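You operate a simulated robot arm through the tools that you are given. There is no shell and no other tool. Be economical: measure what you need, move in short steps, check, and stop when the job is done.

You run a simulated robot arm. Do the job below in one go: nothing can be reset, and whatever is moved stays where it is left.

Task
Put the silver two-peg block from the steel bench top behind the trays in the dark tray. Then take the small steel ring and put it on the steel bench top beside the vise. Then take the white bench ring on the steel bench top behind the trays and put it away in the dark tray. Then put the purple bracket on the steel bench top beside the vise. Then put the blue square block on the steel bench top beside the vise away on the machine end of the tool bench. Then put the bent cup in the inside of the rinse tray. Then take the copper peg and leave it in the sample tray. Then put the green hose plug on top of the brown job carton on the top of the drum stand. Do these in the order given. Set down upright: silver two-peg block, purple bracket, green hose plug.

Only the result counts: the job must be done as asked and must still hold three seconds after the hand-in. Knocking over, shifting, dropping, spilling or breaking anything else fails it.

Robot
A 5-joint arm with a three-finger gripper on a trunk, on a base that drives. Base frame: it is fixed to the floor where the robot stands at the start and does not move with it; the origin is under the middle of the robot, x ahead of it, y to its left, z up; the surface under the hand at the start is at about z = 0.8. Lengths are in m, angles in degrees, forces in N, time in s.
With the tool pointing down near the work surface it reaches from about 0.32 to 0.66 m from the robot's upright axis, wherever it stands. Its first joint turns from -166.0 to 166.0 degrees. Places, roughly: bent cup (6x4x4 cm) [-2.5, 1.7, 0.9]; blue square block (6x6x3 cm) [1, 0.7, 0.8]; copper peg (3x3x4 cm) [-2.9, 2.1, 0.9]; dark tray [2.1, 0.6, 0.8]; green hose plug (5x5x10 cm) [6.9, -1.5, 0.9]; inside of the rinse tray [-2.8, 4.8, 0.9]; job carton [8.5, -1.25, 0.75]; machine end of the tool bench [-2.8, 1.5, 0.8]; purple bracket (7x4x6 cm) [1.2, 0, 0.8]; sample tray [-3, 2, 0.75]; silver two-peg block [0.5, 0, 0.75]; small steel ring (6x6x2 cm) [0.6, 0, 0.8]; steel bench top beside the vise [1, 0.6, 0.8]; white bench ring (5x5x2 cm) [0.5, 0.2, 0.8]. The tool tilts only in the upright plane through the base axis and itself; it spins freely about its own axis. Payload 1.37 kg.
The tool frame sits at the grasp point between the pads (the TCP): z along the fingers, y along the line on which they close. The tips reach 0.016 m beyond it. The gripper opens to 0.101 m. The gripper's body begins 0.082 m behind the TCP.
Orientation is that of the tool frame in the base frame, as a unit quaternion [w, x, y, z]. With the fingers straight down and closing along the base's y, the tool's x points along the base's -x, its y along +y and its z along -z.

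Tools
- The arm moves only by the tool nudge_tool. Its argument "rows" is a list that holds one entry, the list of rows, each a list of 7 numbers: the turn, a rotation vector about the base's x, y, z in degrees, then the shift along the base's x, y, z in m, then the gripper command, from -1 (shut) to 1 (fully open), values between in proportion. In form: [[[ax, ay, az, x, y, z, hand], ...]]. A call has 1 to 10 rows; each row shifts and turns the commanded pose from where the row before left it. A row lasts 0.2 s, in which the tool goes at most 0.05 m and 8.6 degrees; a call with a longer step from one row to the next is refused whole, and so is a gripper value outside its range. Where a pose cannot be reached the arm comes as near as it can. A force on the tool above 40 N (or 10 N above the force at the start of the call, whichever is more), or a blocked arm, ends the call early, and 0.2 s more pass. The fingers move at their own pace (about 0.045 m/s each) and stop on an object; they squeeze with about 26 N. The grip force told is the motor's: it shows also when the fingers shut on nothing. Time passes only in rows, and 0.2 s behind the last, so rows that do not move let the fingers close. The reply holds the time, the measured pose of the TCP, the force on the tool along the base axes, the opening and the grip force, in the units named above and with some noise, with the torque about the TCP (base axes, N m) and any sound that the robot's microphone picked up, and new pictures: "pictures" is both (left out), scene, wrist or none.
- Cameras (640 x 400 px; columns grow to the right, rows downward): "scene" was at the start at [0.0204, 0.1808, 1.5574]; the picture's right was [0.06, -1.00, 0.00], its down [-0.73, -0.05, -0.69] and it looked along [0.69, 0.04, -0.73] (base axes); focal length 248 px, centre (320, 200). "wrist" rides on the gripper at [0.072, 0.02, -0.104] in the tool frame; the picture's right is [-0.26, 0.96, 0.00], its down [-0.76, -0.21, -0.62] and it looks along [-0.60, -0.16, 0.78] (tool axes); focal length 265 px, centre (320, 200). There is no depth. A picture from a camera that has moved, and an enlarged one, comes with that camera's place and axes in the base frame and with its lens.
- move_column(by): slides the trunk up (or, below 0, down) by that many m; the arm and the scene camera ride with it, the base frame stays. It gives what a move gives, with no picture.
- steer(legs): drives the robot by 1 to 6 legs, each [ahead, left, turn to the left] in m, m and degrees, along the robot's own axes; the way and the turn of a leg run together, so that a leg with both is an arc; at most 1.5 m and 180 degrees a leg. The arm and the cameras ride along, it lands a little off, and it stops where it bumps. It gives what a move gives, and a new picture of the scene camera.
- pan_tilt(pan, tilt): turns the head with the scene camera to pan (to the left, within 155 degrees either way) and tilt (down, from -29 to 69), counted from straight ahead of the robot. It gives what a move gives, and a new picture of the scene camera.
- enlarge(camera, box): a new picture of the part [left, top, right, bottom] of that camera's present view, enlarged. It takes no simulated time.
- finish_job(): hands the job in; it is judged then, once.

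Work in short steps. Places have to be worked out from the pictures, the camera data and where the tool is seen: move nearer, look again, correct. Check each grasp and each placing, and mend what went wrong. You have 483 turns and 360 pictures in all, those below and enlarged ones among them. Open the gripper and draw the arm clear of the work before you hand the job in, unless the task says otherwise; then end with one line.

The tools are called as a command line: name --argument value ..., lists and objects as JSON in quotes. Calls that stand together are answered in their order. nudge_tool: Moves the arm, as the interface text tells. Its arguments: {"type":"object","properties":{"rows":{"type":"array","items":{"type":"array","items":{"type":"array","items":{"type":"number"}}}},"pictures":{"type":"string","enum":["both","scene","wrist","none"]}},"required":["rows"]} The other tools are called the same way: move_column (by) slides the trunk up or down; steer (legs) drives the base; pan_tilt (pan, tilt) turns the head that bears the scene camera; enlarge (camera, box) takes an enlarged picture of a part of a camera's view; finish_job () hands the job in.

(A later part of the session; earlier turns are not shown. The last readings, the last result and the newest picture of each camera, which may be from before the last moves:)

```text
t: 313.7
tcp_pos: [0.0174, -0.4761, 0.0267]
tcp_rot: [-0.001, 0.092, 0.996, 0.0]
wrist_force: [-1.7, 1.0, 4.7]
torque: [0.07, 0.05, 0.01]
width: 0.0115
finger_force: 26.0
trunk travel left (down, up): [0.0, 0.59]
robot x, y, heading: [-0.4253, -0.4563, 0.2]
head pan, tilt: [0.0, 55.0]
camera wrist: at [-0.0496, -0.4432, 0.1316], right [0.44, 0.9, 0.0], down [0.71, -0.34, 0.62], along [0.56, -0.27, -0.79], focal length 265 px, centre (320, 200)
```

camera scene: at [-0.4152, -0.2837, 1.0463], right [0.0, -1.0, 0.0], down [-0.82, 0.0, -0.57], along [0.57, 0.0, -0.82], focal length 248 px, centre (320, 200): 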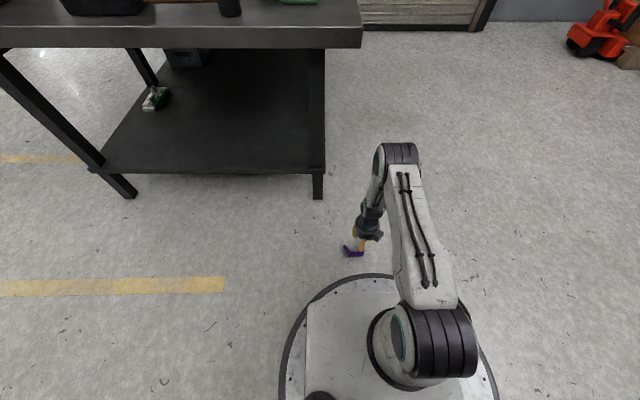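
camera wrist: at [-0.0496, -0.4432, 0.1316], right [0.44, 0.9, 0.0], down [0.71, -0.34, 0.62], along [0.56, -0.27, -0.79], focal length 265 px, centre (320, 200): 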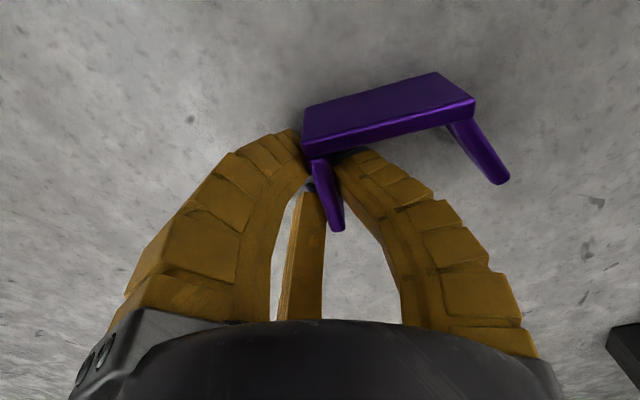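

It grips the wall at 0.0115 with 26 N. I lift 10 cm and check.

nudge_tool --rows '[[[0, 0, 0, 0, 0, 0.01, -1], [0, 0, 0, 0, 0, 0.03, -1], [0, 0, 0, 0, 0, 0.04, -1], [0, 0, 0, 0, 0, 0.04, -1], [0, 0, 0, 0, 0, 0, -1]]]' --pictures "wrist"

```text
t: 314.9
tcp_pos: [0.0166, -0.4759, 0.1494]
tcp_rot: [-0.002, 0.092, 0.996, -0.001]
wrist_force: [-0.7, 0.6, -0.5]
torque: [-0.04, -0.01, 0.0]
width: 0.0095
finger_force: 26.1
trunk travel left (down, up): [0.0, 0.59]
robot x, y, heading: [-0.4284, -0.4602, 0.2]
head pan, tilt: [0.0, 55.0]
camera wrist: at [-0.0494, -0.4425, 0.2533], right [0.44, 0.9, 0.0], down [0.71, -0.34, 0.62], along [0.55, -0.27, -0.79], focal length 265 px, centre (320, 200)
```

wrist: 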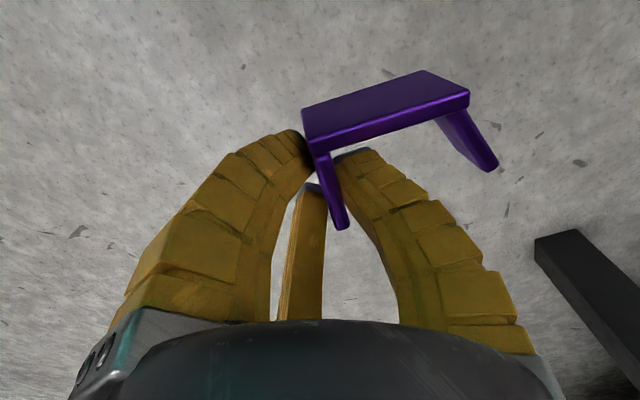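

Lifted. Now I tilt the tool outward in steps, raising slightly.

nudge_tool --rows '[[[-0.3, -8, 0, 0, 0, 0.02, -1], [-0.3, -8, 0, 0, 0, 0.02, -1], [-0.3, -8, 0, 0, 0, 0.01, -1], [-0.3, -8, 0, 0, 0, 0, -1], [-0.3, -8, 0, 0, 0, 0, -1], [0, 0, 0, 0, 0, 0, -1]]]' --pictures "both"

```text
t: 316.3
tcp_pos: [0.0171, -0.4751, 0.1969]
tcp_rot: [0.339, 0.087, 0.937, 0.018]
wrist_force: [-0.4, -0.1, -0.8]
torque: [-0.04, -0.01, 0.0]
width: 0.0091
finger_force: 25.8
trunk travel left (down, up): [0.0, 0.59]
robot x, y, heading: [-0.431, -0.46, 0.2]
head pan, tilt: [0.0, 55.0]
camera scene: at [-0.4152, -0.2837, 1.0463], right [0.0, -1.0, 0.0], down [-0.82, 0.0, -0.57], along [0.57, 0.0, -0.82], focal length 248 px, centre (320, 200)
camera wrist: at [-0.1006, -0.4405, 0.2332], right [0.35, 0.9, 0.26], down [0.14, -0.32, 0.94], along [0.93, -0.29, -0.24], focal length 265 px, centre (320, 200)
```

scene: 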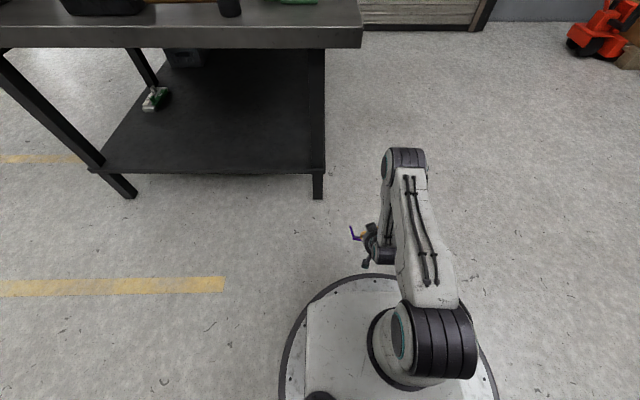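
wrist: 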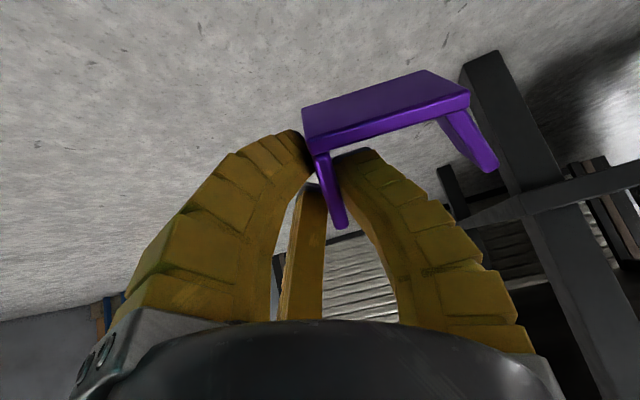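

It tilted 40° cleanly. I continue to about 68°.

nudge_tool --rows '[[[-0.3, -7, 0, 0, 0, 0, -1], [-0.3, -7, 0, 0, 0, 0, -1], [-0.3, -7, 0, 0, 0, 0, -1], [-0.3, -7, 0, 0, 0, 0, -1], [0, 0, 0, 0, 0, 0, -1]]]' --pictures "wrist"

enlarge --camera "scene" --box '[320, 200, 420, 280]'

```text
t: 317.2
tcp_pos: [0.019, -0.4749, 0.2034]
tcp_rot: [0.527, 0.078, 0.846, 0.027]
wrist_force: [0.5, 0.0, 21.4]
torque: [0.07, 3.43, -0.11]
width: 0.0085
finger_force: 26.0
trunk travel left (down, up): [0.0, 0.59]
robot x, y, heading: [-0.4257, -0.4585, 0.2]
head pan, tilt: [0.0, 55.0]
stopped in row 4: the force on the tool passed its limit at 79 N (the readings are from after the stop); the commanded pose is now the measured one
camera wrist: at [-0.1034, -0.4397, 0.1876], right [0.21, 0.91, 0.36], down [-0.25, -0.3, 0.92], along [0.94, -0.29, 0.16], focal length 265 px, centre (320, 200)
```

wrist: 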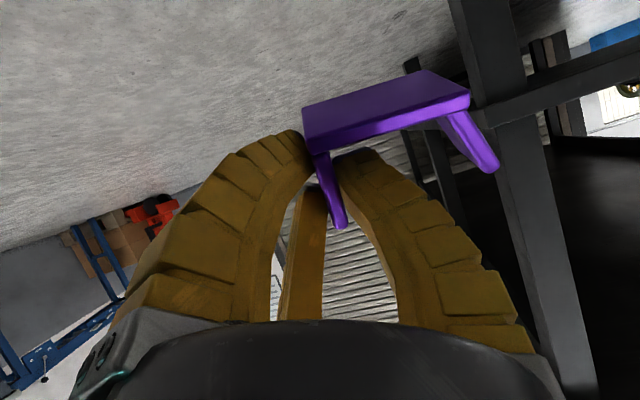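

```text
5.00 times, centred on (370, 240) of scene
camera zoom: at [-0.4159, -0.2837, 1.0467], right [0.0, -1.0, 0.0], down [-0.82, 0.0, -0.57], along [0.57, 0.0, -0.82], focal length 1240 px, centre (70, 0)
```

zoom: 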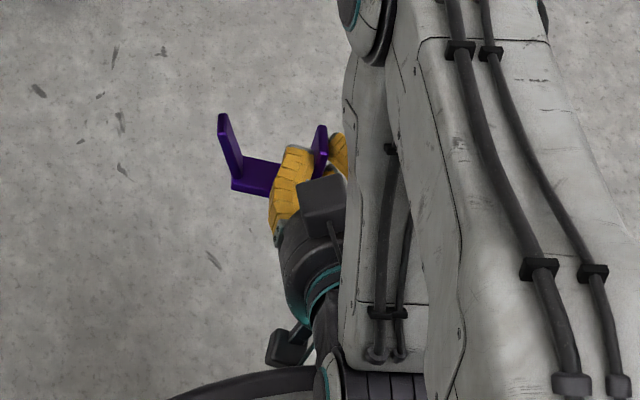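

The wrist touched the robot's own base at 63° tilt, which is enough tilt. I move outward, clear of the base, then lower toward the floor.

nudge_tool --rows '[[[0, 0, 0, 0.02, 0, 0.02, -1], [0, 0, 0, 0.04, 0, 0, -1], [0, 0, 0, 0.04, 0, 0, -1], [0, 0, 0, 0, 0, -0.04, -1], [0, 0, 0, 0, 0, -0.04, -1], [0, 0, 0, 0, 0, -0.04, -1], [0, 0, 0, 0, 0, 0, -1]]]' --pictures "both"

```text
t: 318.8
tcp_pos: [0.118, -0.4757, 0.1011]
tcp_rot: [0.525, 0.077, 0.847, 0.03]
wrist_force: [-0.5, 0.7, -0.8]
torque: [-0.03, -0.02, -0.05]
width: 0.0082
finger_force: 26.1
trunk travel left (down, up): [0.0, 0.59]
robot x, y, heading: [-0.4242, -0.4584, 0.2]
head pan, tilt: [0.0, 55.0]
camera scene: at [-0.4151, -0.2837, 1.0463], right [0.0, -1.0, 0.0], down [-0.82, 0.0, -0.57], along [0.57, 0.0, -0.82], focal length 248 px, centre (320, 200)
camera wrist: at [-0.0053, -0.4413, 0.0871], right [0.21, 0.91, 0.36], down [-0.25, -0.31, 0.92], along [0.95, -0.28, 0.16], focal length 265 px, centre (320, 200)
```

scene: 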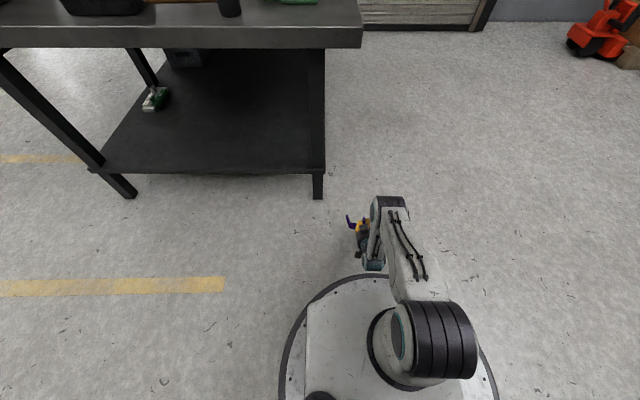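
wrist: 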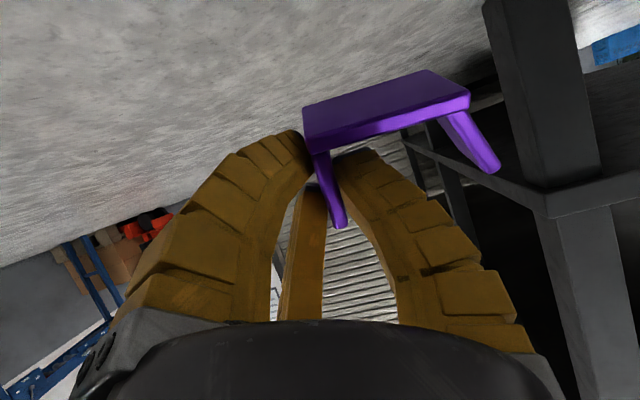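

nudge_tool --rows '[[[0, 0, 0, 0, 0, -0.02, -1], [0, 0, 0, 0, 0, -0.015, -1], [0, 0, 0, 0, 0, -0.01, -1], [0, 0, 0, 0, 0, -0.007, -1], [0, 0, 0, 0, 0, -0.005, -1], [0, 0, 0, 0, 0, -0.004, -1], [0, 0, 0, 0, 0, 0, -1]]]' --pictures "both"

```text
t: 320.4
tcp_pos: [0.1186, -0.4753, 0.0416]
tcp_rot: [0.525, 0.077, 0.847, 0.03]
wrist_force: [-0.6, 0.0, -0.8]
torque: [-0.03, -0.01, 0.04]
width: 0.0077
finger_force: 25.7
trunk travel left (down, up): [0.0, 0.59]
robot x, y, heading: [-0.427, -0.4566, 0.2]
head pan, tilt: [0.0, 55.0]
camera scene: at [-0.4151, -0.2837, 1.0463], right [0.0, -1.0, 0.0], down [-0.82, 0.0, -0.57], along [0.57, 0.0, -0.82], focal length 248 px, centre (320, 200)
camera wrist: at [-0.004, -0.4414, 0.0257], right [0.21, 0.91, 0.36], down [-0.25, -0.31, 0.92], along [0.95, -0.28, 0.16], focal length 265 px, centre (320, 200)
```

scene: 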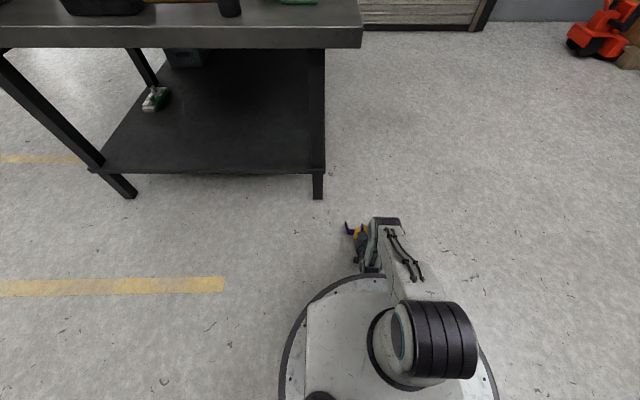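
wrist: 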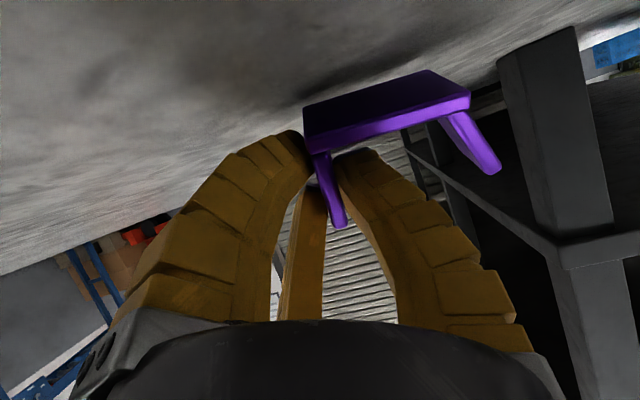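

nudge_tool --rows '[[[0, 0, 0, 0, 0, -0.004, -1], [0, 0, 0, 0, 0, -0.004, -1], [0, 0, 0, 0, 0, -0.003, -1], [0, 0, 0, 0, 0, -0.003, -1], [0, 0, 0, 0, 0, 0, -1]]]' --pictures "wrist"

enlarge --camera "scene" --box '[320, 200, 420, 280]'

```text
t: 321.6
tcp_pos: [0.1192, -0.4787, 0.0397]
tcp_rot: [0.524, 0.079, 0.848, 0.027]
wrist_force: [-0.7, -0.2, -1.2]
torque: [-0.02, 0.04, 0.01]
width: 0.0076
finger_force: 26.0
out of reach, approached as far as the arm can: row 1, 2, 3, 4
trunk travel left (down, up): [0.0, 0.59]
robot x, y, heading: [-0.429, -0.4598, 0.2]
head pan, tilt: [0.0, 55.0]
camera wrist: at [-0.0036, -0.4437, 0.0255], right [0.22, 0.91, 0.36], down [-0.24, -0.3, 0.92], along [0.95, -0.29, 0.16], focal length 265 px, centre (320, 200)
```

wrist: 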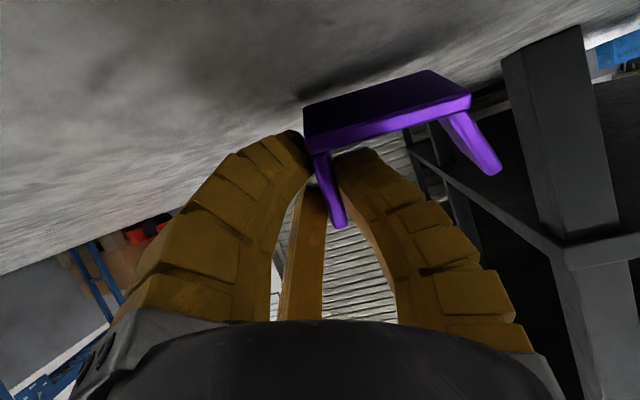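

```text
5.00 times, centred on (370, 240) of scene
camera zoom: at [-0.4151, -0.2837, 1.0463], right [0.0, -1.0, 0.0], down [-0.82, 0.0, -0.57], along [0.57, 0.0, -0.82], focal length 1240 px, centre (70, 0)
```

zoom: 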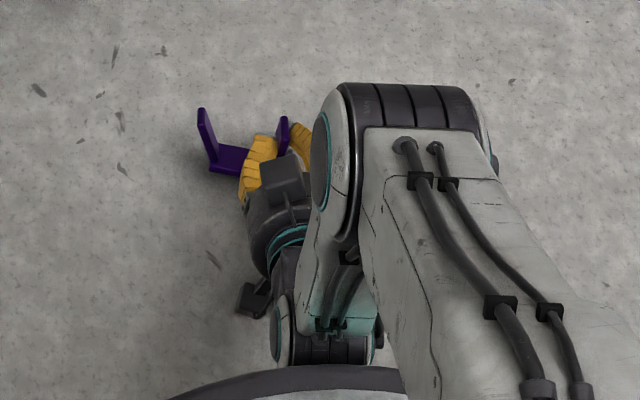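

The base edge is only a few millimetres above the floor. I release slightly here and watch it settle.

nudge_tool --rows '[[[0, 0, 0, 0, 0, 0, -0.7], [0, 0, 0, 0, 0, 0, -0.5], [0, 0, 0, 0, 0, 0, -0.4], [0, 0, 0, 0, 0, 0, -0.4]]]' --pictures "wrist"

enlarge --camera "scene" --box '[320, 200, 420, 280]'

```text
t: 322.6
tcp_pos: [0.1202, -0.4793, 0.0391]
tcp_rot: [0.525, 0.079, 0.847, 0.027]
wrist_force: [0.3, 1.1, 0.1]
torque: [-0.02, 0.0, -0.01]
width: 0.035
finger_force: 2.9
trunk travel left (down, up): [0.0, 0.59]
robot x, y, heading: [-0.4238, -0.4566, 0.3]
head pan, tilt: [0.0, 55.0]
camera wrist: at [-0.0035, -0.4436, 0.0256], right [0.22, 0.91, 0.36], down [-0.24, -0.3, 0.92], along [0.95, -0.29, 0.16], focal length 265 px, centre (320, 200)
```

wrist: 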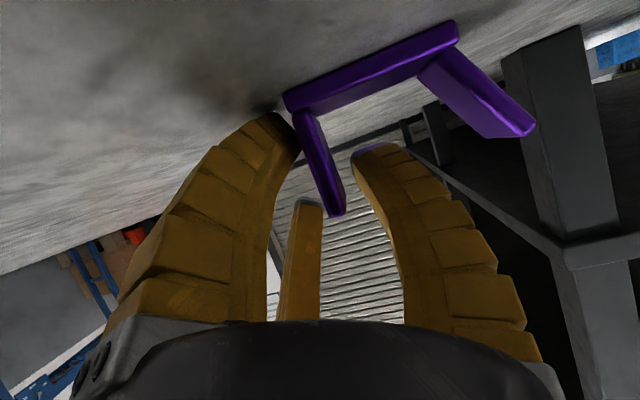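

```text
5.00 times, centred on (370, 240) of scene
camera zoom: at [-0.4152, -0.2837, 1.0463], right [0.0, -1.0, 0.0], down [-0.82, 0.0, -0.57], along [0.57, 0.0, -0.82], focal length 1240 px, centre (70, 0)
```

zoom: 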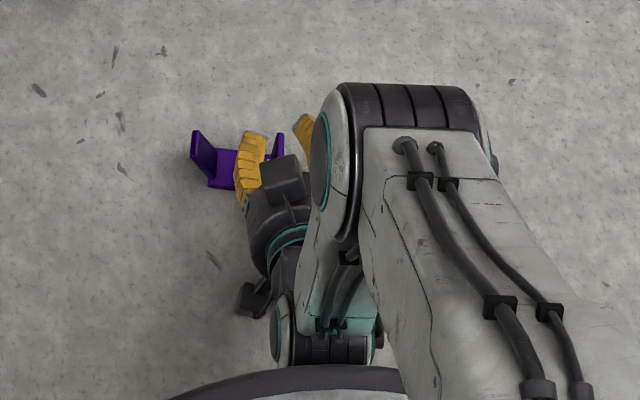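

It has settled on its base. I withdraw back and up.

nudge_tool --rows '[[[0, 0, 0, -0.014, 0, 0.007, -0.3], [0, 0, 0, -0.014, 0, 0.01, -0.3], [0, 0, 0, -0.005, 0, 0.04, -0.3], [0, 0, 0, 0, 0, 0.045, -0.3], [0, 0, 0, 0, 0, 0.045, -0.3], [0, 8, 0, 0, 0, 0.02, -0.3], [0, 8, 0, 0, 0, 0, -0.3], [0, 8, 0, 0, 0, 0, -0.3], [0, 8, 0, 0, 0, 0, -0.3], [0, 0, 0, 0, 0, 0, -0.3]]]' --pictures "wrist"

enlarge --camera "scene" --box '[320, 190, 420, 270]'

```text
t: 324.8
tcp_pos: [0.087, -0.4809, 0.2068]
tcp_rot: [0.27, 0.082, 0.959, 0.009]
wrist_force: [-0.5, 0.7, -0.1]
torque: [0.0, -0.01, 0.0]
width: 0.0399
finger_force: 2.9
trunk travel left (down, up): [0.0, 0.59]
robot x, y, heading: [-0.4321, -0.4585, 0.3]
head pan, tilt: [0.0, 55.0]
camera wrist: at [-0.0254, -0.447, 0.26], right [0.37, 0.91, 0.2], down [0.28, -0.31, 0.91], along [0.89, -0.28, -0.37], focal length 265 px, centre (320, 200)
```

wrist: 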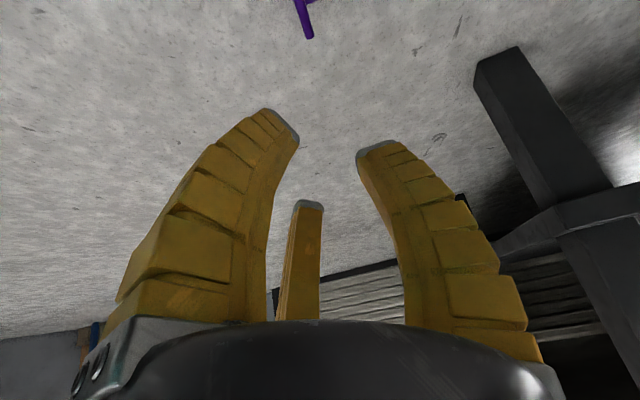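

```text
5.00 times, centred on (370, 230) of scene
camera zoom: at [-0.4151, -0.2837, 1.0463], right [0.0, -1.0, 0.0], down [-0.82, 0.0, -0.57], along [0.57, 0.0, -0.82], focal length 1240 px, centre (70, 50)
```

zoom: 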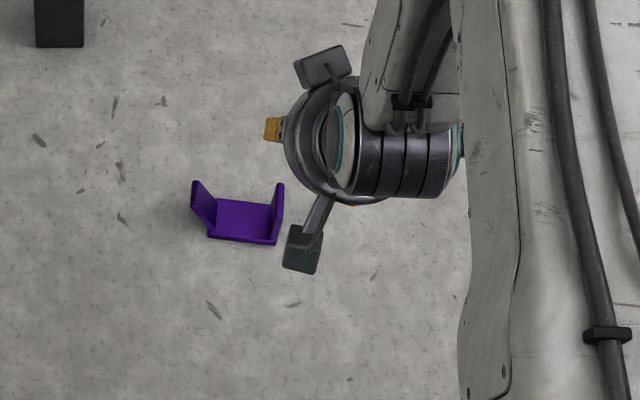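

The bracket stands upright on the floor at about (0.116, −0.446), its wall at y≈−0.479. I level the tool, raise a bit, and drive 5 cm closer.

nudge_tool --rows '[[[0, 8, 1, 0, 0, 0, -0.2], [0, 8, 1, 0, 0, 0, -0.2], [0, 8, 1, 0, 0, 0, -0.2], [0, 7.4, 1, 0, 0, 0, -0.2], [0, 0, 0, 0, 0, 0, -0.2]]]' --pictures "none"

steer --legs '[[0.05, 0, 0]]'

enlarge --camera "wrist" --box '[0, 0, 640, 400]'

```text
t: 326.0
tcp_pos: [0.0872, -0.4786, 0.2079]
tcp_rot: [0.001, 0.048, 0.999, 0.0]
wrist_force: [-0.7, 0.0, -0.9]
torque: [0.01, 0.01, 0.01]
width: 0.0447
finger_force: 3.2
trunk travel left (down, up): [0.0, 0.59]
robot x, y, heading: [-0.4256, -0.459, 0.2]
head pan, tilt: [0.0, 55.0]
```

```text
t: 326.9
tcp_pos: [0.1369, -0.4797, 0.2075]
tcp_rot: [0.001, 0.049, 0.999, 0.0]
wrist_force: [-0.2, 0.9, 0.0]
torque: [-0.01, -0.02, 0.01]
width: 0.0445
finger_force: 3.0
trunk travel left (down, up): [0.0, 0.59]
robot x, y, heading: [-0.3732, -0.4598, -0.0]
head pan, tilt: [0.0, 55.0]
camera scene: at [-0.3645, -0.2836, 1.0463], right [0.0, -1.0, 0.0], down [-0.82, 0.0, -0.57], along [0.57, 0.0, -0.82], focal length 248 px, centre (320, 200)
```

scene: 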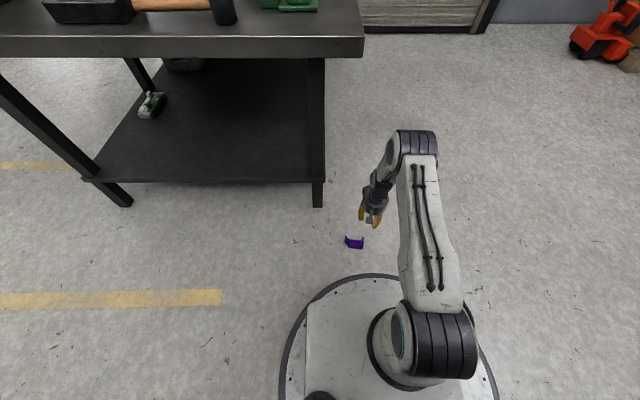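

```text
1.00 times, centred on (320, 200) of wrist (not enlarged: the box is as wide or as high as the picture)
camera zoom: at [0.0667, -0.4522, 0.3114], right [0.36, 0.93, 0.0], down [0.73, -0.28, 0.62], along [0.58, -0.22, -0.78], focal length 265 px, centre (320, 200)
```

zoom: 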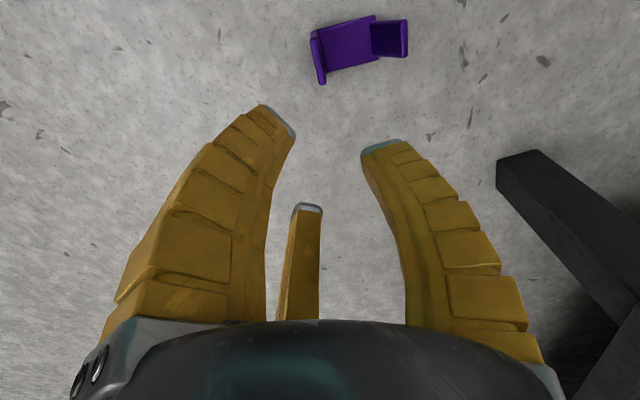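

nudge_tool --rows '[[[0, 0, -5, -0.029, 0.004, 0, -0.2], [0, 0, 0, 0, 0, -0.04, -0.2], [0, 0, 0, 0, 0, -0.04, -0.2], [0, 0, 0, 0, 0, -0.015, -0.2], [0, 0, 0, 0, 0, 0, -0.2]]]' --pictures "wrist"

```text
t: 328.1
tcp_pos: [0.1067, -0.4754, 0.112]
tcp_rot: [0.002, 0.093, 0.996, 0.0]
wrist_force: [-0.2, -1.0, -0.8]
torque: [0.0, 0.01, 0.02]
width: 0.0446
finger_force: 3.0
trunk travel left (down, up): [0.0, 0.59]
robot x, y, heading: [-0.3769, -0.459, 0.2]
head pan, tilt: [0.0, 55.0]
camera wrist: at [0.0401, -0.4426, 0.2165], right [0.44, 0.9, 0.0], down [0.7, -0.34, 0.62], along [0.56, -0.27, -0.78], focal length 265 px, centre (320, 200)
```

wrist: 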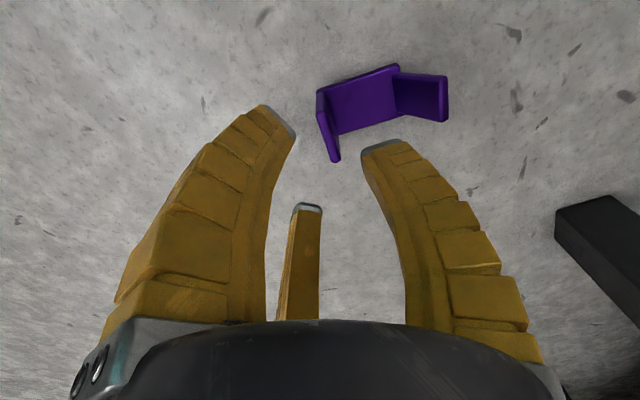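

nudge_tool --rows '[[[0, 0, 0, -0.002, 0.002, -0.02, -0.2], [0, 0, 0, 0, 0, -0.02, -0.2], [0, 0, 0, 0, 0, -0.02, -0.2], [0, 0, 0, 0, 0, -0.012, -0.2], [0, 0, 0, 0, 0, -0.006, -0.2], [0, 0, 0, 0, 0, 0, -0.2]]]' --pictures "wrist"

```text
t: 329.5
tcp_pos: [0.1051, -0.4737, 0.0347]
tcp_rot: [0.001, 0.092, 0.996, 0.0]
wrist_force: [-0.8, -0.8, -0.6]
torque: [-0.01, -0.01, 0.0]
width: 0.0447
finger_force: 2.9
trunk travel left (down, up): [0.0, 0.59]
robot x, y, heading: [-0.3736, -0.4566, -0.0]
head pan, tilt: [0.0, 55.0]
camera wrist: at [0.0384, -0.4405, 0.1383], right [0.44, 0.9, 0.0], down [0.7, -0.34, 0.62], along [0.56, -0.27, -0.78], focal length 265 px, centre (320, 200)
```

wrist: 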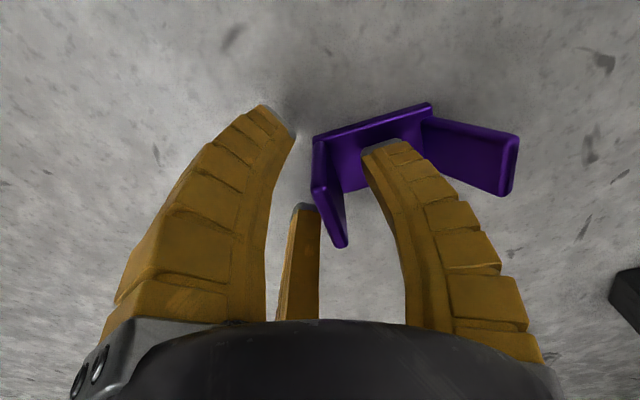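

Positioned well around the wall. I close.

nudge_tool --rows '[[[0, 0, 0, 0, 0, 0, -0.4], [0, 0, 0, 0, 0, 0, -0.6], [0, 0, 0, 0, 0, 0, -0.8], [0, 0, 0, 0, 0, 0, -1], [0, 0, 0, 0, 0, 0, -1], [0, 0, 0, 0, 0, 0, -1], [0, 0, 0, 0, 0, 0.01, -1], [0, 0, 0, 0, 0, 0.03, -1], [0, 0, 0, 0, 0, 0.03, -1], [0, 0, 0, 0, 0, 0, -1]]]' --pictures "wrist"

```text
t: 331.7
tcp_pos: [0.1058, -0.4727, 0.1049]
tcp_rot: [0.001, 0.092, 0.996, -0.001]
wrist_force: [0.0, 0.1, -0.9]
torque: [-0.02, -0.02, 0.0]
width: 0.0098
finger_force: 26.4
trunk travel left (down, up): [0.0, 0.59]
robot x, y, heading: [-0.3763, -0.4622, -0.0]
head pan, tilt: [0.0, 55.0]
camera wrist: at [0.0384, -0.4403, 0.2082], right [0.44, 0.9, 0.0], down [0.7, -0.34, 0.62], along [0.56, -0.27, -0.78], focal length 265 px, centre (320, 200)
```

wrist: 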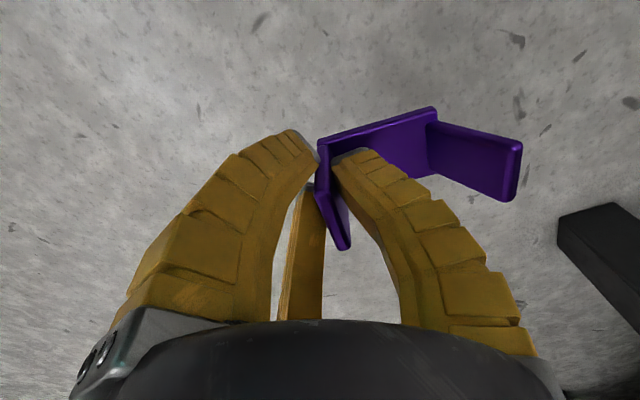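

Held upright again. I raise the arm, pull it in, and raise the trunk, checking the grip width as I go.

nudge_tool --rows '[[[0, 0, 0, -0.01, 0, 0.04, -1], [0, 0, 0, -0.01, 0, 0.04, -1], [0, 0, 0, -0.01, 0, 0.04, -1], [0, 0, 0, -0.01, 0, 0.04, -1], [0, 0, 0, -0.01, 0, 0.04, -1], [0, 0, 0, -0.01, 0, 0.04, -1], [0, 0, 0, 0, 0, 0.045, -1], [0, 0, 0, 0, 0, 0.045, -1], [0, 0, 0, 0, 0, 0.045, -1], [0, 0, 0, 0, 0, 0.045, -1]]]' --pictures "none"

move_column --by 0.4

move_column --by 0.1

```text
t: 333.9
tcp_pos: [0.0439, -0.4737, 0.525]
tcp_rot: [0.001, 0.092, 0.996, 0.0]
wrist_force: [-0.7, 0.3, -1.4]
torque: [-0.03, -0.01, 0.01]
width: 0.0085
finger_force: 26.2
trunk travel left (down, up): [0.0, 0.59]
robot x, y, heading: [-0.3785, -0.4589, 0.2]
head pan, tilt: [0.0, 55.0]
```

```text
t: 337.7
tcp_pos: [0.0432, -0.4747, 0.9251]
tcp_rot: [0.001, 0.092, 0.996, 0.0]
wrist_force: [0.2, -0.6, -1.8]
torque: [-0.04, -0.01, 0.0]
width: 0.0075
finger_force: 26.6
trunk travel left (down, up): [-0.4, 0.19]
robot x, y, heading: [-0.3772, -0.4607, 0.3]
head pan, tilt: [0.0, 55.0]
```

```text
t: 339.1
tcp_pos: [0.0443, -0.474, 1.0245]
tcp_rot: [0.001, 0.092, 0.996, 0.0]
wrist_force: [-0.5, 0.0, -1.8]
torque: [0.0, 0.02, 0.02]
width: 0.0074
finger_force: 25.8
trunk travel left (down, up): [-0.5, 0.09]
robot x, y, heading: [-0.3751, -0.4615, 0.2]
head pan, tilt: [0.0, 55.0]
```

steer --legs '[[0, 1.0, 0]]'

enlarge --camera "wrist" --box '[220, 60, 540, 260]'

```text
t: 344.2
tcp_pos: [0.04, 0.5237, 1.0239]
tcp_rot: [0.002, 0.089, 0.996, 0.0]
wrist_force: [0.0, 0.9, -1.3]
torque: [-0.04, 0.0, 0.04]
width: 0.006
finger_force: 25.8
trunk travel left (down, up): [-0.5, 0.09]
robot x, y, heading: [-0.3823, 0.5347, 0.3]
head pan, tilt: [0.0, 55.0]
camera scene: at [-0.3701, 0.7119, 1.5462], right [0.01, -1.0, 0.0], down [-0.82, -0.01, -0.57], along [0.57, 0.0, -0.82], focal length 248 px, centre (320, 200)
```

scene: 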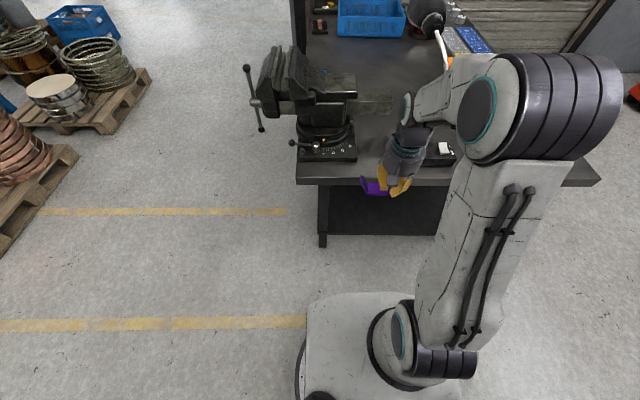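

```text
2.00 times, centred on (380, 160) of wrist
camera zoom: at [-0.028, 0.557, 1.1282], right [0.43, 0.9, 0.0], down [0.71, -0.34, 0.62], along [0.56, -0.27, -0.78], focal length 531 px, centre (200, 280)
```

zoom: 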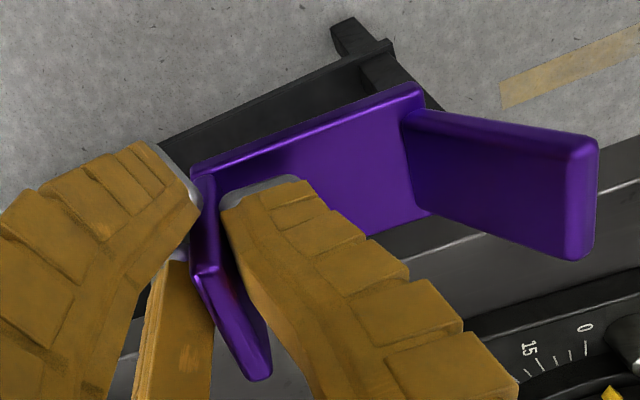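

The grip is creeping slowly but holds. I go on promptly: strafe and move along the bench.

steer --legs '[[0, 0.95, 0], [1.4, 0, 0]]'

enlarge --camera "wrist" --box '[220, 60, 540, 260]'

```text
t: 355.8
tcp_pos: [1.4244, 1.4686, 1.0244]
tcp_rot: [0.001, 0.101, 0.995, 0.0]
wrist_force: [-0.8, -0.2, -1.2]
torque: [-0.03, 0.0, -0.01]
width: 0.0057
finger_force: 26.6
trunk travel left (down, up): [-0.5, 0.09]
robot x, y, heading: [1.0022, 1.4905, -1.1]
head pan, tilt: [0.0, 55.0]
camera scene: at [1.019, 1.6663, 1.5463], right [-0.02, -1.0, 0.0], down [-0.82, 0.01, -0.57], along [0.57, -0.01, -0.82], focal length 248 px, centre (320, 200)
```

scene: 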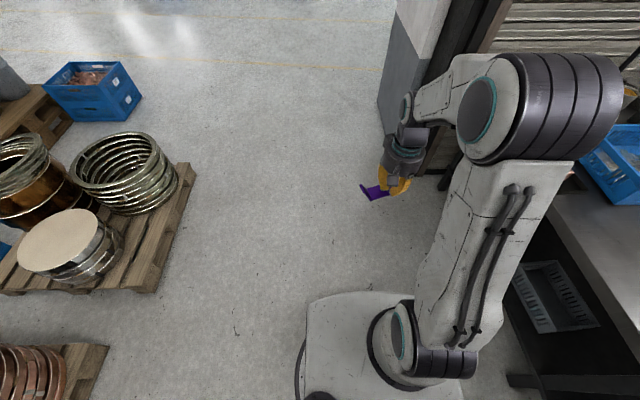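

```text
2.00 times, centred on (380, 160) of wrist
camera zoom: at [1.3572, 1.5033, 1.1281], right [0.45, 0.89, 0.0], down [0.7, -0.36, 0.62], along [0.56, -0.28, -0.78], focal length 531 px, centre (200, 280)
```

zoom: 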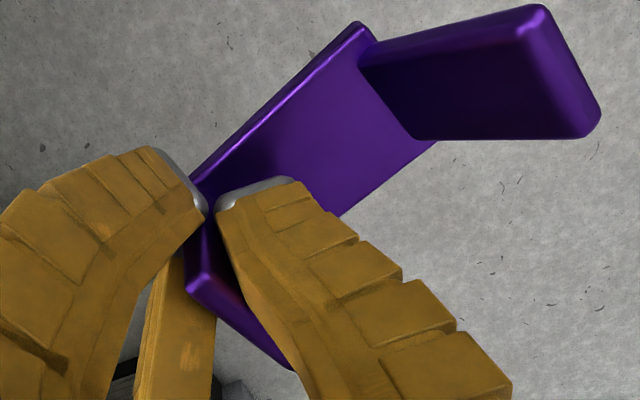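

The bracket is yawing in the grip but is still held upright. I turn to the bench and close in.

steer --legs '[[0, 0, -89], [0.28, 0, 0]]'

enlarge --camera "wrist" --box '[0, 0, 640, 400]'

```text
t: 361.5
tcp_pos: [0.9879, 0.7907, 1.0239]
tcp_rot: [0.0, 0.769, 0.639, -0.001]
wrist_force: [0.2, 0.6, -0.4]
torque: [0.02, 0.02, 0.01]
width: 0.0059
finger_force: 26.0
trunk travel left (down, up): [-0.5, 0.09]
robot x, y, heading: [1.0017, 1.2089, -90.0]
head pan, tilt: [0.0, 55.0]
camera scene: at [1.1789, 1.2003, 1.5463], right [-1.0, 0.0, 0.0], down [0.0, 0.82, -0.57], along [0.0, -0.57, -0.82], focal length 248 px, centre (320, 200)
```

scene: 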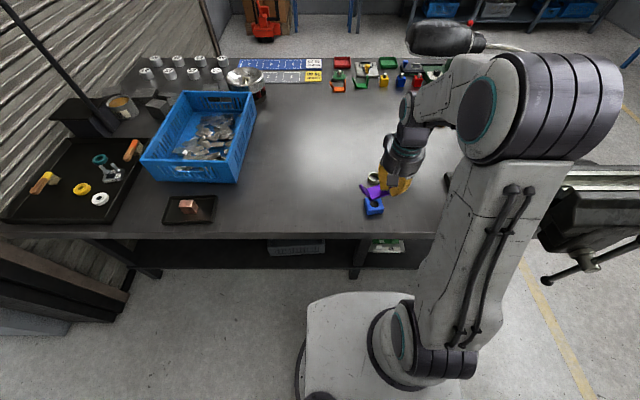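

```text
1.00 times, centred on (320, 200) of wrist (not enlarged: the box is as wide or as high as the picture)
camera zoom: at [1.021, 0.859, 1.128], right [0.9, -0.44, 0.0], down [-0.34, -0.7, 0.62], along [-0.27, -0.56, -0.78], focal length 265 px, centre (320, 200)
```

zoom: 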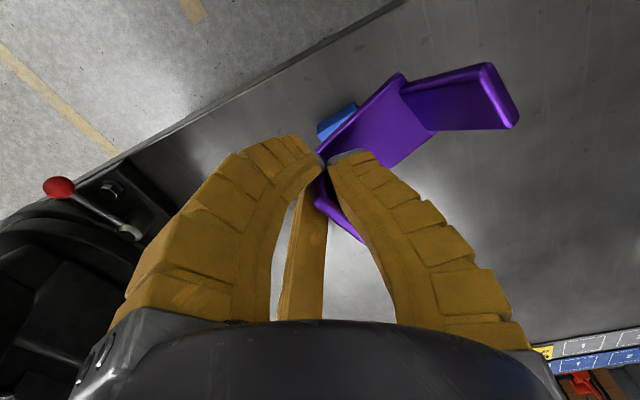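

Still held. I move over the free spot at about [1.045, 0.6] and lower.

nudge_tool --rows '[[[0, 0, 0, 0.0114, -0.038, 0, -1], [0, 0, 0, 0.0114, -0.038, 0, -1], [0, 0, 0, 0.0114, -0.038, 0, -1], [0, 0, 0, 0.0114, -0.038, 0, -1], [0, 0, 0, 0.0114, -0.038, -0.01, -1], [0, 0, 0, 0, 0, -0.04, -1], [0, 0, 0, 0, 0, -0.04, -1], [0, 0, 0, 0, 0, -0.04, -1], [0, 0, 0, 0, 0, 0, -1]]]' --pictures "both"

```text
t: 363.5
tcp_pos: [1.0461, 0.6017, 0.8943]
tcp_rot: [0.002, 0.769, 0.639, -0.002]
wrist_force: [-0.2, -0.5, -0.9]
torque: [0.0, 0.03, -0.02]
width: 0.0061
finger_force: 25.9
trunk travel left (down, up): [-0.5, 0.09]
robot x, y, heading: [1.0028, 1.2156, -90.1]
head pan, tilt: [0.0, 55.0]
camera scene: at [1.1789, 1.2013, 1.5463], right [-1.0, 0.0, 0.0], down [0.0, 0.82, -0.57], along [0.0, -0.57, -0.82], focal length 248 px, centre (320, 200)
camera wrist: at [1.0783, 0.6696, 0.9975], right [0.9, -0.44, 0.0], down [-0.34, -0.7, 0.62], along [-0.27, -0.56, -0.78], focal length 265 px, centre (320, 200)
```

scene: 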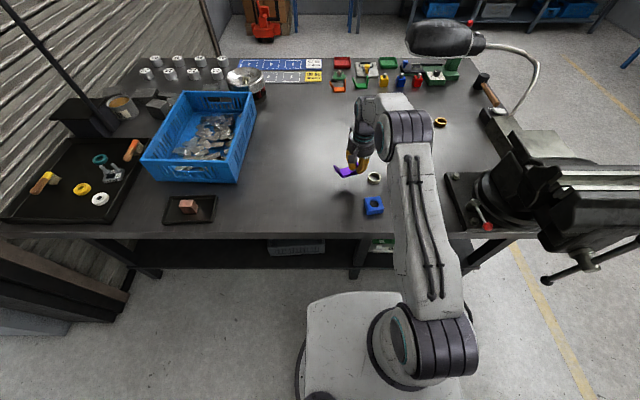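
wrist: 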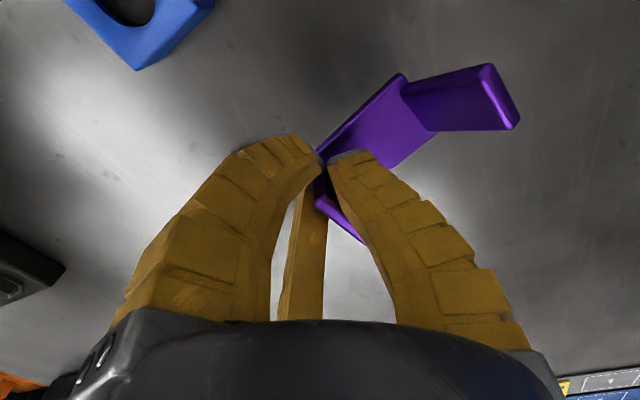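

Clear spot. I lower in small steps until contact.

nudge_tool --rows '[[[0, 0, 0, 0, 0, -0.03, -1], [0, 0, 0, 0, 0, -0.015, -1], [0, 0, 0, 0, 0, -0.008, -1], [0, 0, 0, 0, 0, -0.005, -1], [0, 0, 0, 0, 0, 0, -1]]]' --pictures "wrist"

enlarge --camera "scene" --box '[310, 120, 410, 220]'

```text
t: 364.7
tcp_pos: [1.0458, 0.5997, 0.8372]
tcp_rot: [0.001, 0.77, 0.638, -0.001]
wrist_force: [-0.4, -0.4, -0.4]
torque: [0.0, -0.03, -0.05]
width: 0.0059
finger_force: 26.2
trunk travel left (down, up): [-0.5, 0.09]
robot x, y, heading: [1.0037, 1.2119, -90.1]
head pan, tilt: [0.0, 55.0]
camera wrist: at [1.0785, 0.6683, 0.9406], right [0.9, -0.44, 0.0], down [-0.34, -0.7, 0.62], along [-0.27, -0.56, -0.78], focal length 265 px, centre (320, 200)
```

wrist: 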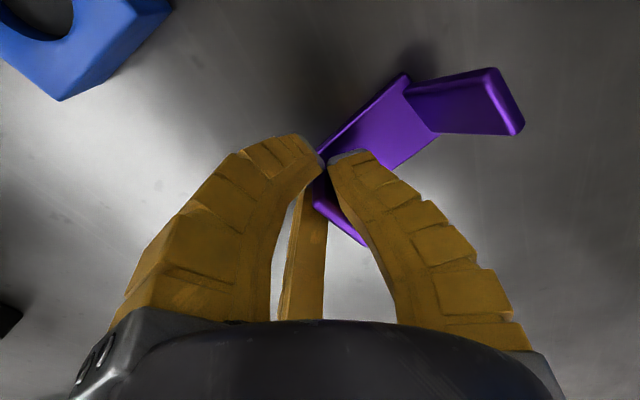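

```text
4.00 times, centred on (360, 170) of scene
camera zoom: at [1.1788, 1.2012, 1.5463], right [-1.0, 0.0, 0.0], down [0.0, 0.82, -0.57], along [0.0, -0.57, -0.82], focal length 992 px, centre (160, 320)
```

zoom: 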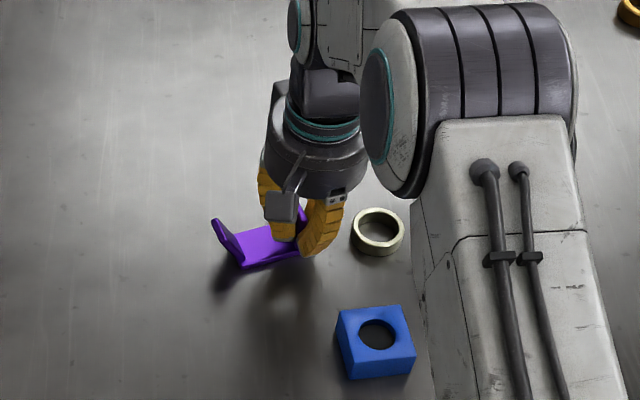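

The wing end is touching first; I lower a few more millimetres so the base seats.

nudge_tool --rows '[[[0, 0, 0, 0, 0, -0.003, -1], [0, 0, 0, 0, 0, -0.003, -1], [0, 0, 0, 0, 0, -0.003, -1], [0, 0, 0, 0, 0, 0, -1]]]' --pictures "wrist"

```text
t: 365.7
tcp_pos: [1.0464, 0.6014, 0.8305]
tcp_rot: [0.004, 0.77, 0.638, -0.003]
wrist_force: [-2.3, -4.3, 21.3]
torque: [-0.41, -0.14, 0.0]
width: 0.0068
finger_force: 26.3
trunk travel left (down, up): [-0.5, 0.09]
robot x, y, heading: [1.0056, 1.2129, -89.9]
head pan, tilt: [0.0, 55.0]
camera wrist: at [1.0785, 0.669, 0.9333], right [0.9, -0.44, 0.0], down [-0.34, -0.7, 0.63], along [-0.27, -0.57, -0.78], focal length 265 px, centre (320, 200)
```

wrist: 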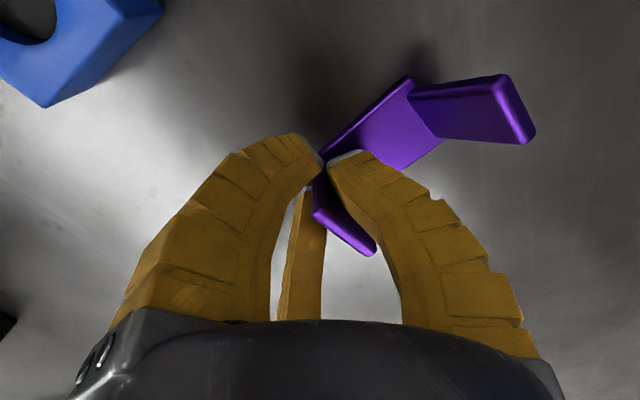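

It's seated. I ease off 2 mm, open gently, and rise.

nudge_tool --rows '[[[0, 0, 0, 0, 0, 0.003, -1], [0, 0, 0, 0, 0, 0, -0.8], [0, 0, 0, 0, 0, 0, -0.5], [0, 0, 0, 0, 0, 0, -0.3], [0, 0, 0, 0, 0, 0, -0.2], [0, 0, 0, 0, 0, 0.02, -0.2], [0, 0, 0, 0, 0, 0.03, -0.2], [0, 0, 0, 0, 0, 0.04, -0.2], [0, 0, 0, 0, 0, 0.04, -0.2], [0, 0, 0, 0, 0, 0.04, -0.2]]]' --pictures "wrist"

enlarge --camera "scene" --box '[310, 120, 410, 220]'

```text
t: 367.9
tcp_pos: [1.0451, 0.6031, 1.0024]
tcp_rot: [0.001, 0.77, 0.638, -0.001]
wrist_force: [0.0, 0.0, 0.2]
torque: [0.0, 0.01, 0.02]
width: 0.0448
finger_force: 3.4
trunk travel left (down, up): [-0.5, 0.09]
robot x, y, heading: [1.005, 1.21, -90.1]
head pan, tilt: [0.0, 55.0]
camera wrist: at [1.0781, 0.6704, 1.1052], right [0.9, -0.44, 0.0], down [-0.34, -0.7, 0.62], along [-0.27, -0.56, -0.78], focal length 265 px, centre (320, 200)
```

wrist: 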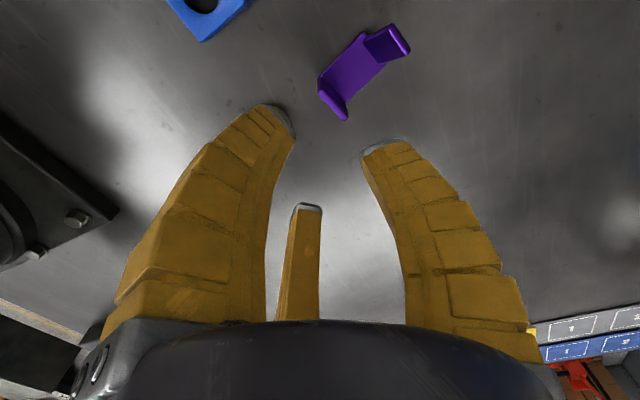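

```text
4.00 times, centred on (360, 170) of scene
camera zoom: at [1.1789, 1.2017, 1.5462], right [-1.0, 0.0, 0.0], down [0.0, 0.82, -0.57], along [0.0, -0.57, -0.82], focal length 992 px, centre (160, 320)
```

zoom: 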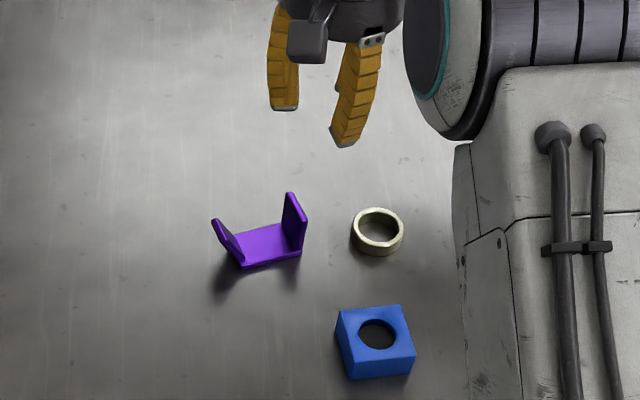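

The bracket stands upright beside the ring. Next the blue block: I move above it (about [0.989, 0.716]).

nudge_tool --rows '[[[0, 0, 0, -0.019, 0.038, 0, 0.6], [0, 0, 0, -0.019, 0.038, 0, 1], [0, 0, 0, -0.018, 0.037, 0, 1], [0, 0, 0, 0, 0, -0.035, 1], [0, 0, 0, 0, 0, -0.035, 1], [0, 0, 0, 0, 0, 0, 1]]]' --pictures "wrist"

```text
t: 369.3
tcp_pos: [0.9901, 0.7146, 0.9298]
tcp_rot: [0.001, 0.769, 0.639, -0.002]
wrist_force: [-0.1, -0.3, -0.6]
torque: [-0.02, -0.01, -0.02]
width: 0.1008
finger_force: 0.0
trunk travel left (down, up): [-0.5, 0.09]
robot x, y, heading: [1.0001, 1.214, -89.8]
head pan, tilt: [0.0, 55.0]
camera wrist: at [1.0227, 0.783, 1.034], right [0.9, -0.44, 0.0], down [-0.34, -0.7, 0.62], along [-0.27, -0.56, -0.78], focal length 265 px, centre (320, 200)
```

wrist: 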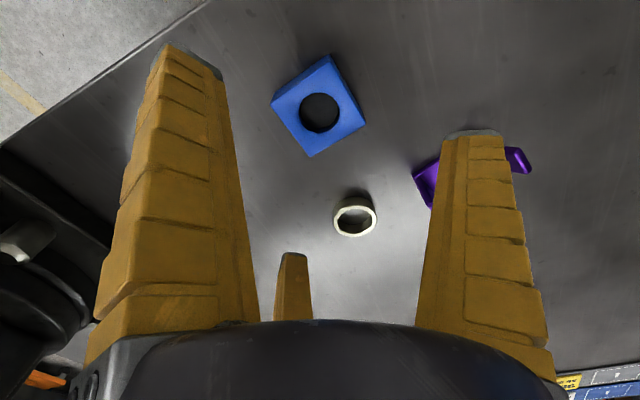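

Block centre is [0.990, 0.715] with yaw about 8°. I rotate +19°, descend and close.

nudge_tool --rows '[[[0, 0, 6.4, 0, 0, -0.03, 1], [0, 0, 6.4, 0, 0, -0.03, 1], [0, 0, 6.4, 0, 0, -0.03, 1], [0, 0, 0, 0, 0, -0.022, 1], [0, 0, 0, 0, 0, 0, 0.7], [0, 0, 0, 0, 0, 0, 0.5], [0, 0, 0, 0, 0, 0, 0.3], [0, 0, 0, 0, 0, 0, 0.1], [0, 0, 0, 0, 0, 0, 0], [0, 0, 0, 0, 0, 0, 0]]]' --pictures "wrist"

```text
t: 371.5
tcp_pos: [0.989, 0.7162, 0.8183]
tcp_rot: [0.001, 0.652, 0.758, -0.001]
wrist_force: [-1.5, -0.8, -0.8]
torque: [0.0, 0.04, -0.01]
width: 0.0657
finger_force: 11.3
trunk travel left (down, up): [-0.5, 0.09]
robot x, y, heading: [1.0016, 1.2099, -89.7]
head pan, tilt: [0.0, 55.0]
camera wrist: at [0.9976, 0.7901, 0.922], right [0.99, -0.12, 0.0], down [-0.09, -0.78, 0.62], along [-0.07, -0.62, -0.78], focal length 265 px, centre (320, 200)
```

wrist: 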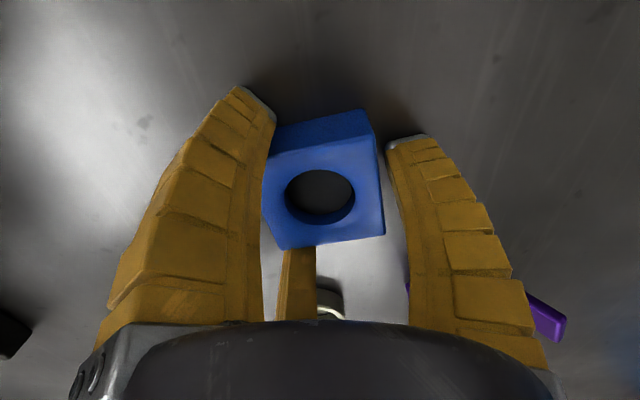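

Contact at 0.066. I squeeze fully and lift.

nudge_tool --rows '[[[0, 0, 0, 0, 0, 0, -0.2], [0, 0, 0, 0, 0, 0, -0.4], [0, 0, 0, 0, 0, 0, -0.4], [0, 0, 0, 0, 0, 0.005, -0.4], [0, 0, 0, 0, 0, 0.015, -0.4], [0, 0, 0, 0, 0, 0.03, -0.4], [0, 0, 0, 0, 0, 0, -0.4]]]' --pictures "wrist"

```text
t: 373.1
tcp_pos: [0.99, 0.716, 0.8684]
tcp_rot: [0.001, 0.652, 0.758, -0.001]
wrist_force: [-0.5, 0.4, -2.6]
torque: [0.0, -0.01, 0.0]
width: 0.0653
finger_force: 26.1
trunk travel left (down, up): [-0.5, 0.09]
robot x, y, heading: [1.0053, 1.2167, -90.1]
head pan, tilt: [0.0, 55.0]
camera wrist: at [0.9978, 0.7899, 0.9727], right [0.99, -0.12, 0.0], down [-0.09, -0.78, 0.62], along [-0.07, -0.62, -0.78], focal length 265 px, centre (320, 200)
```

wrist: 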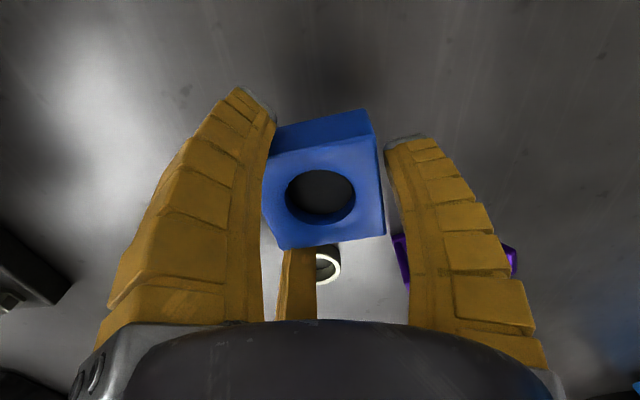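

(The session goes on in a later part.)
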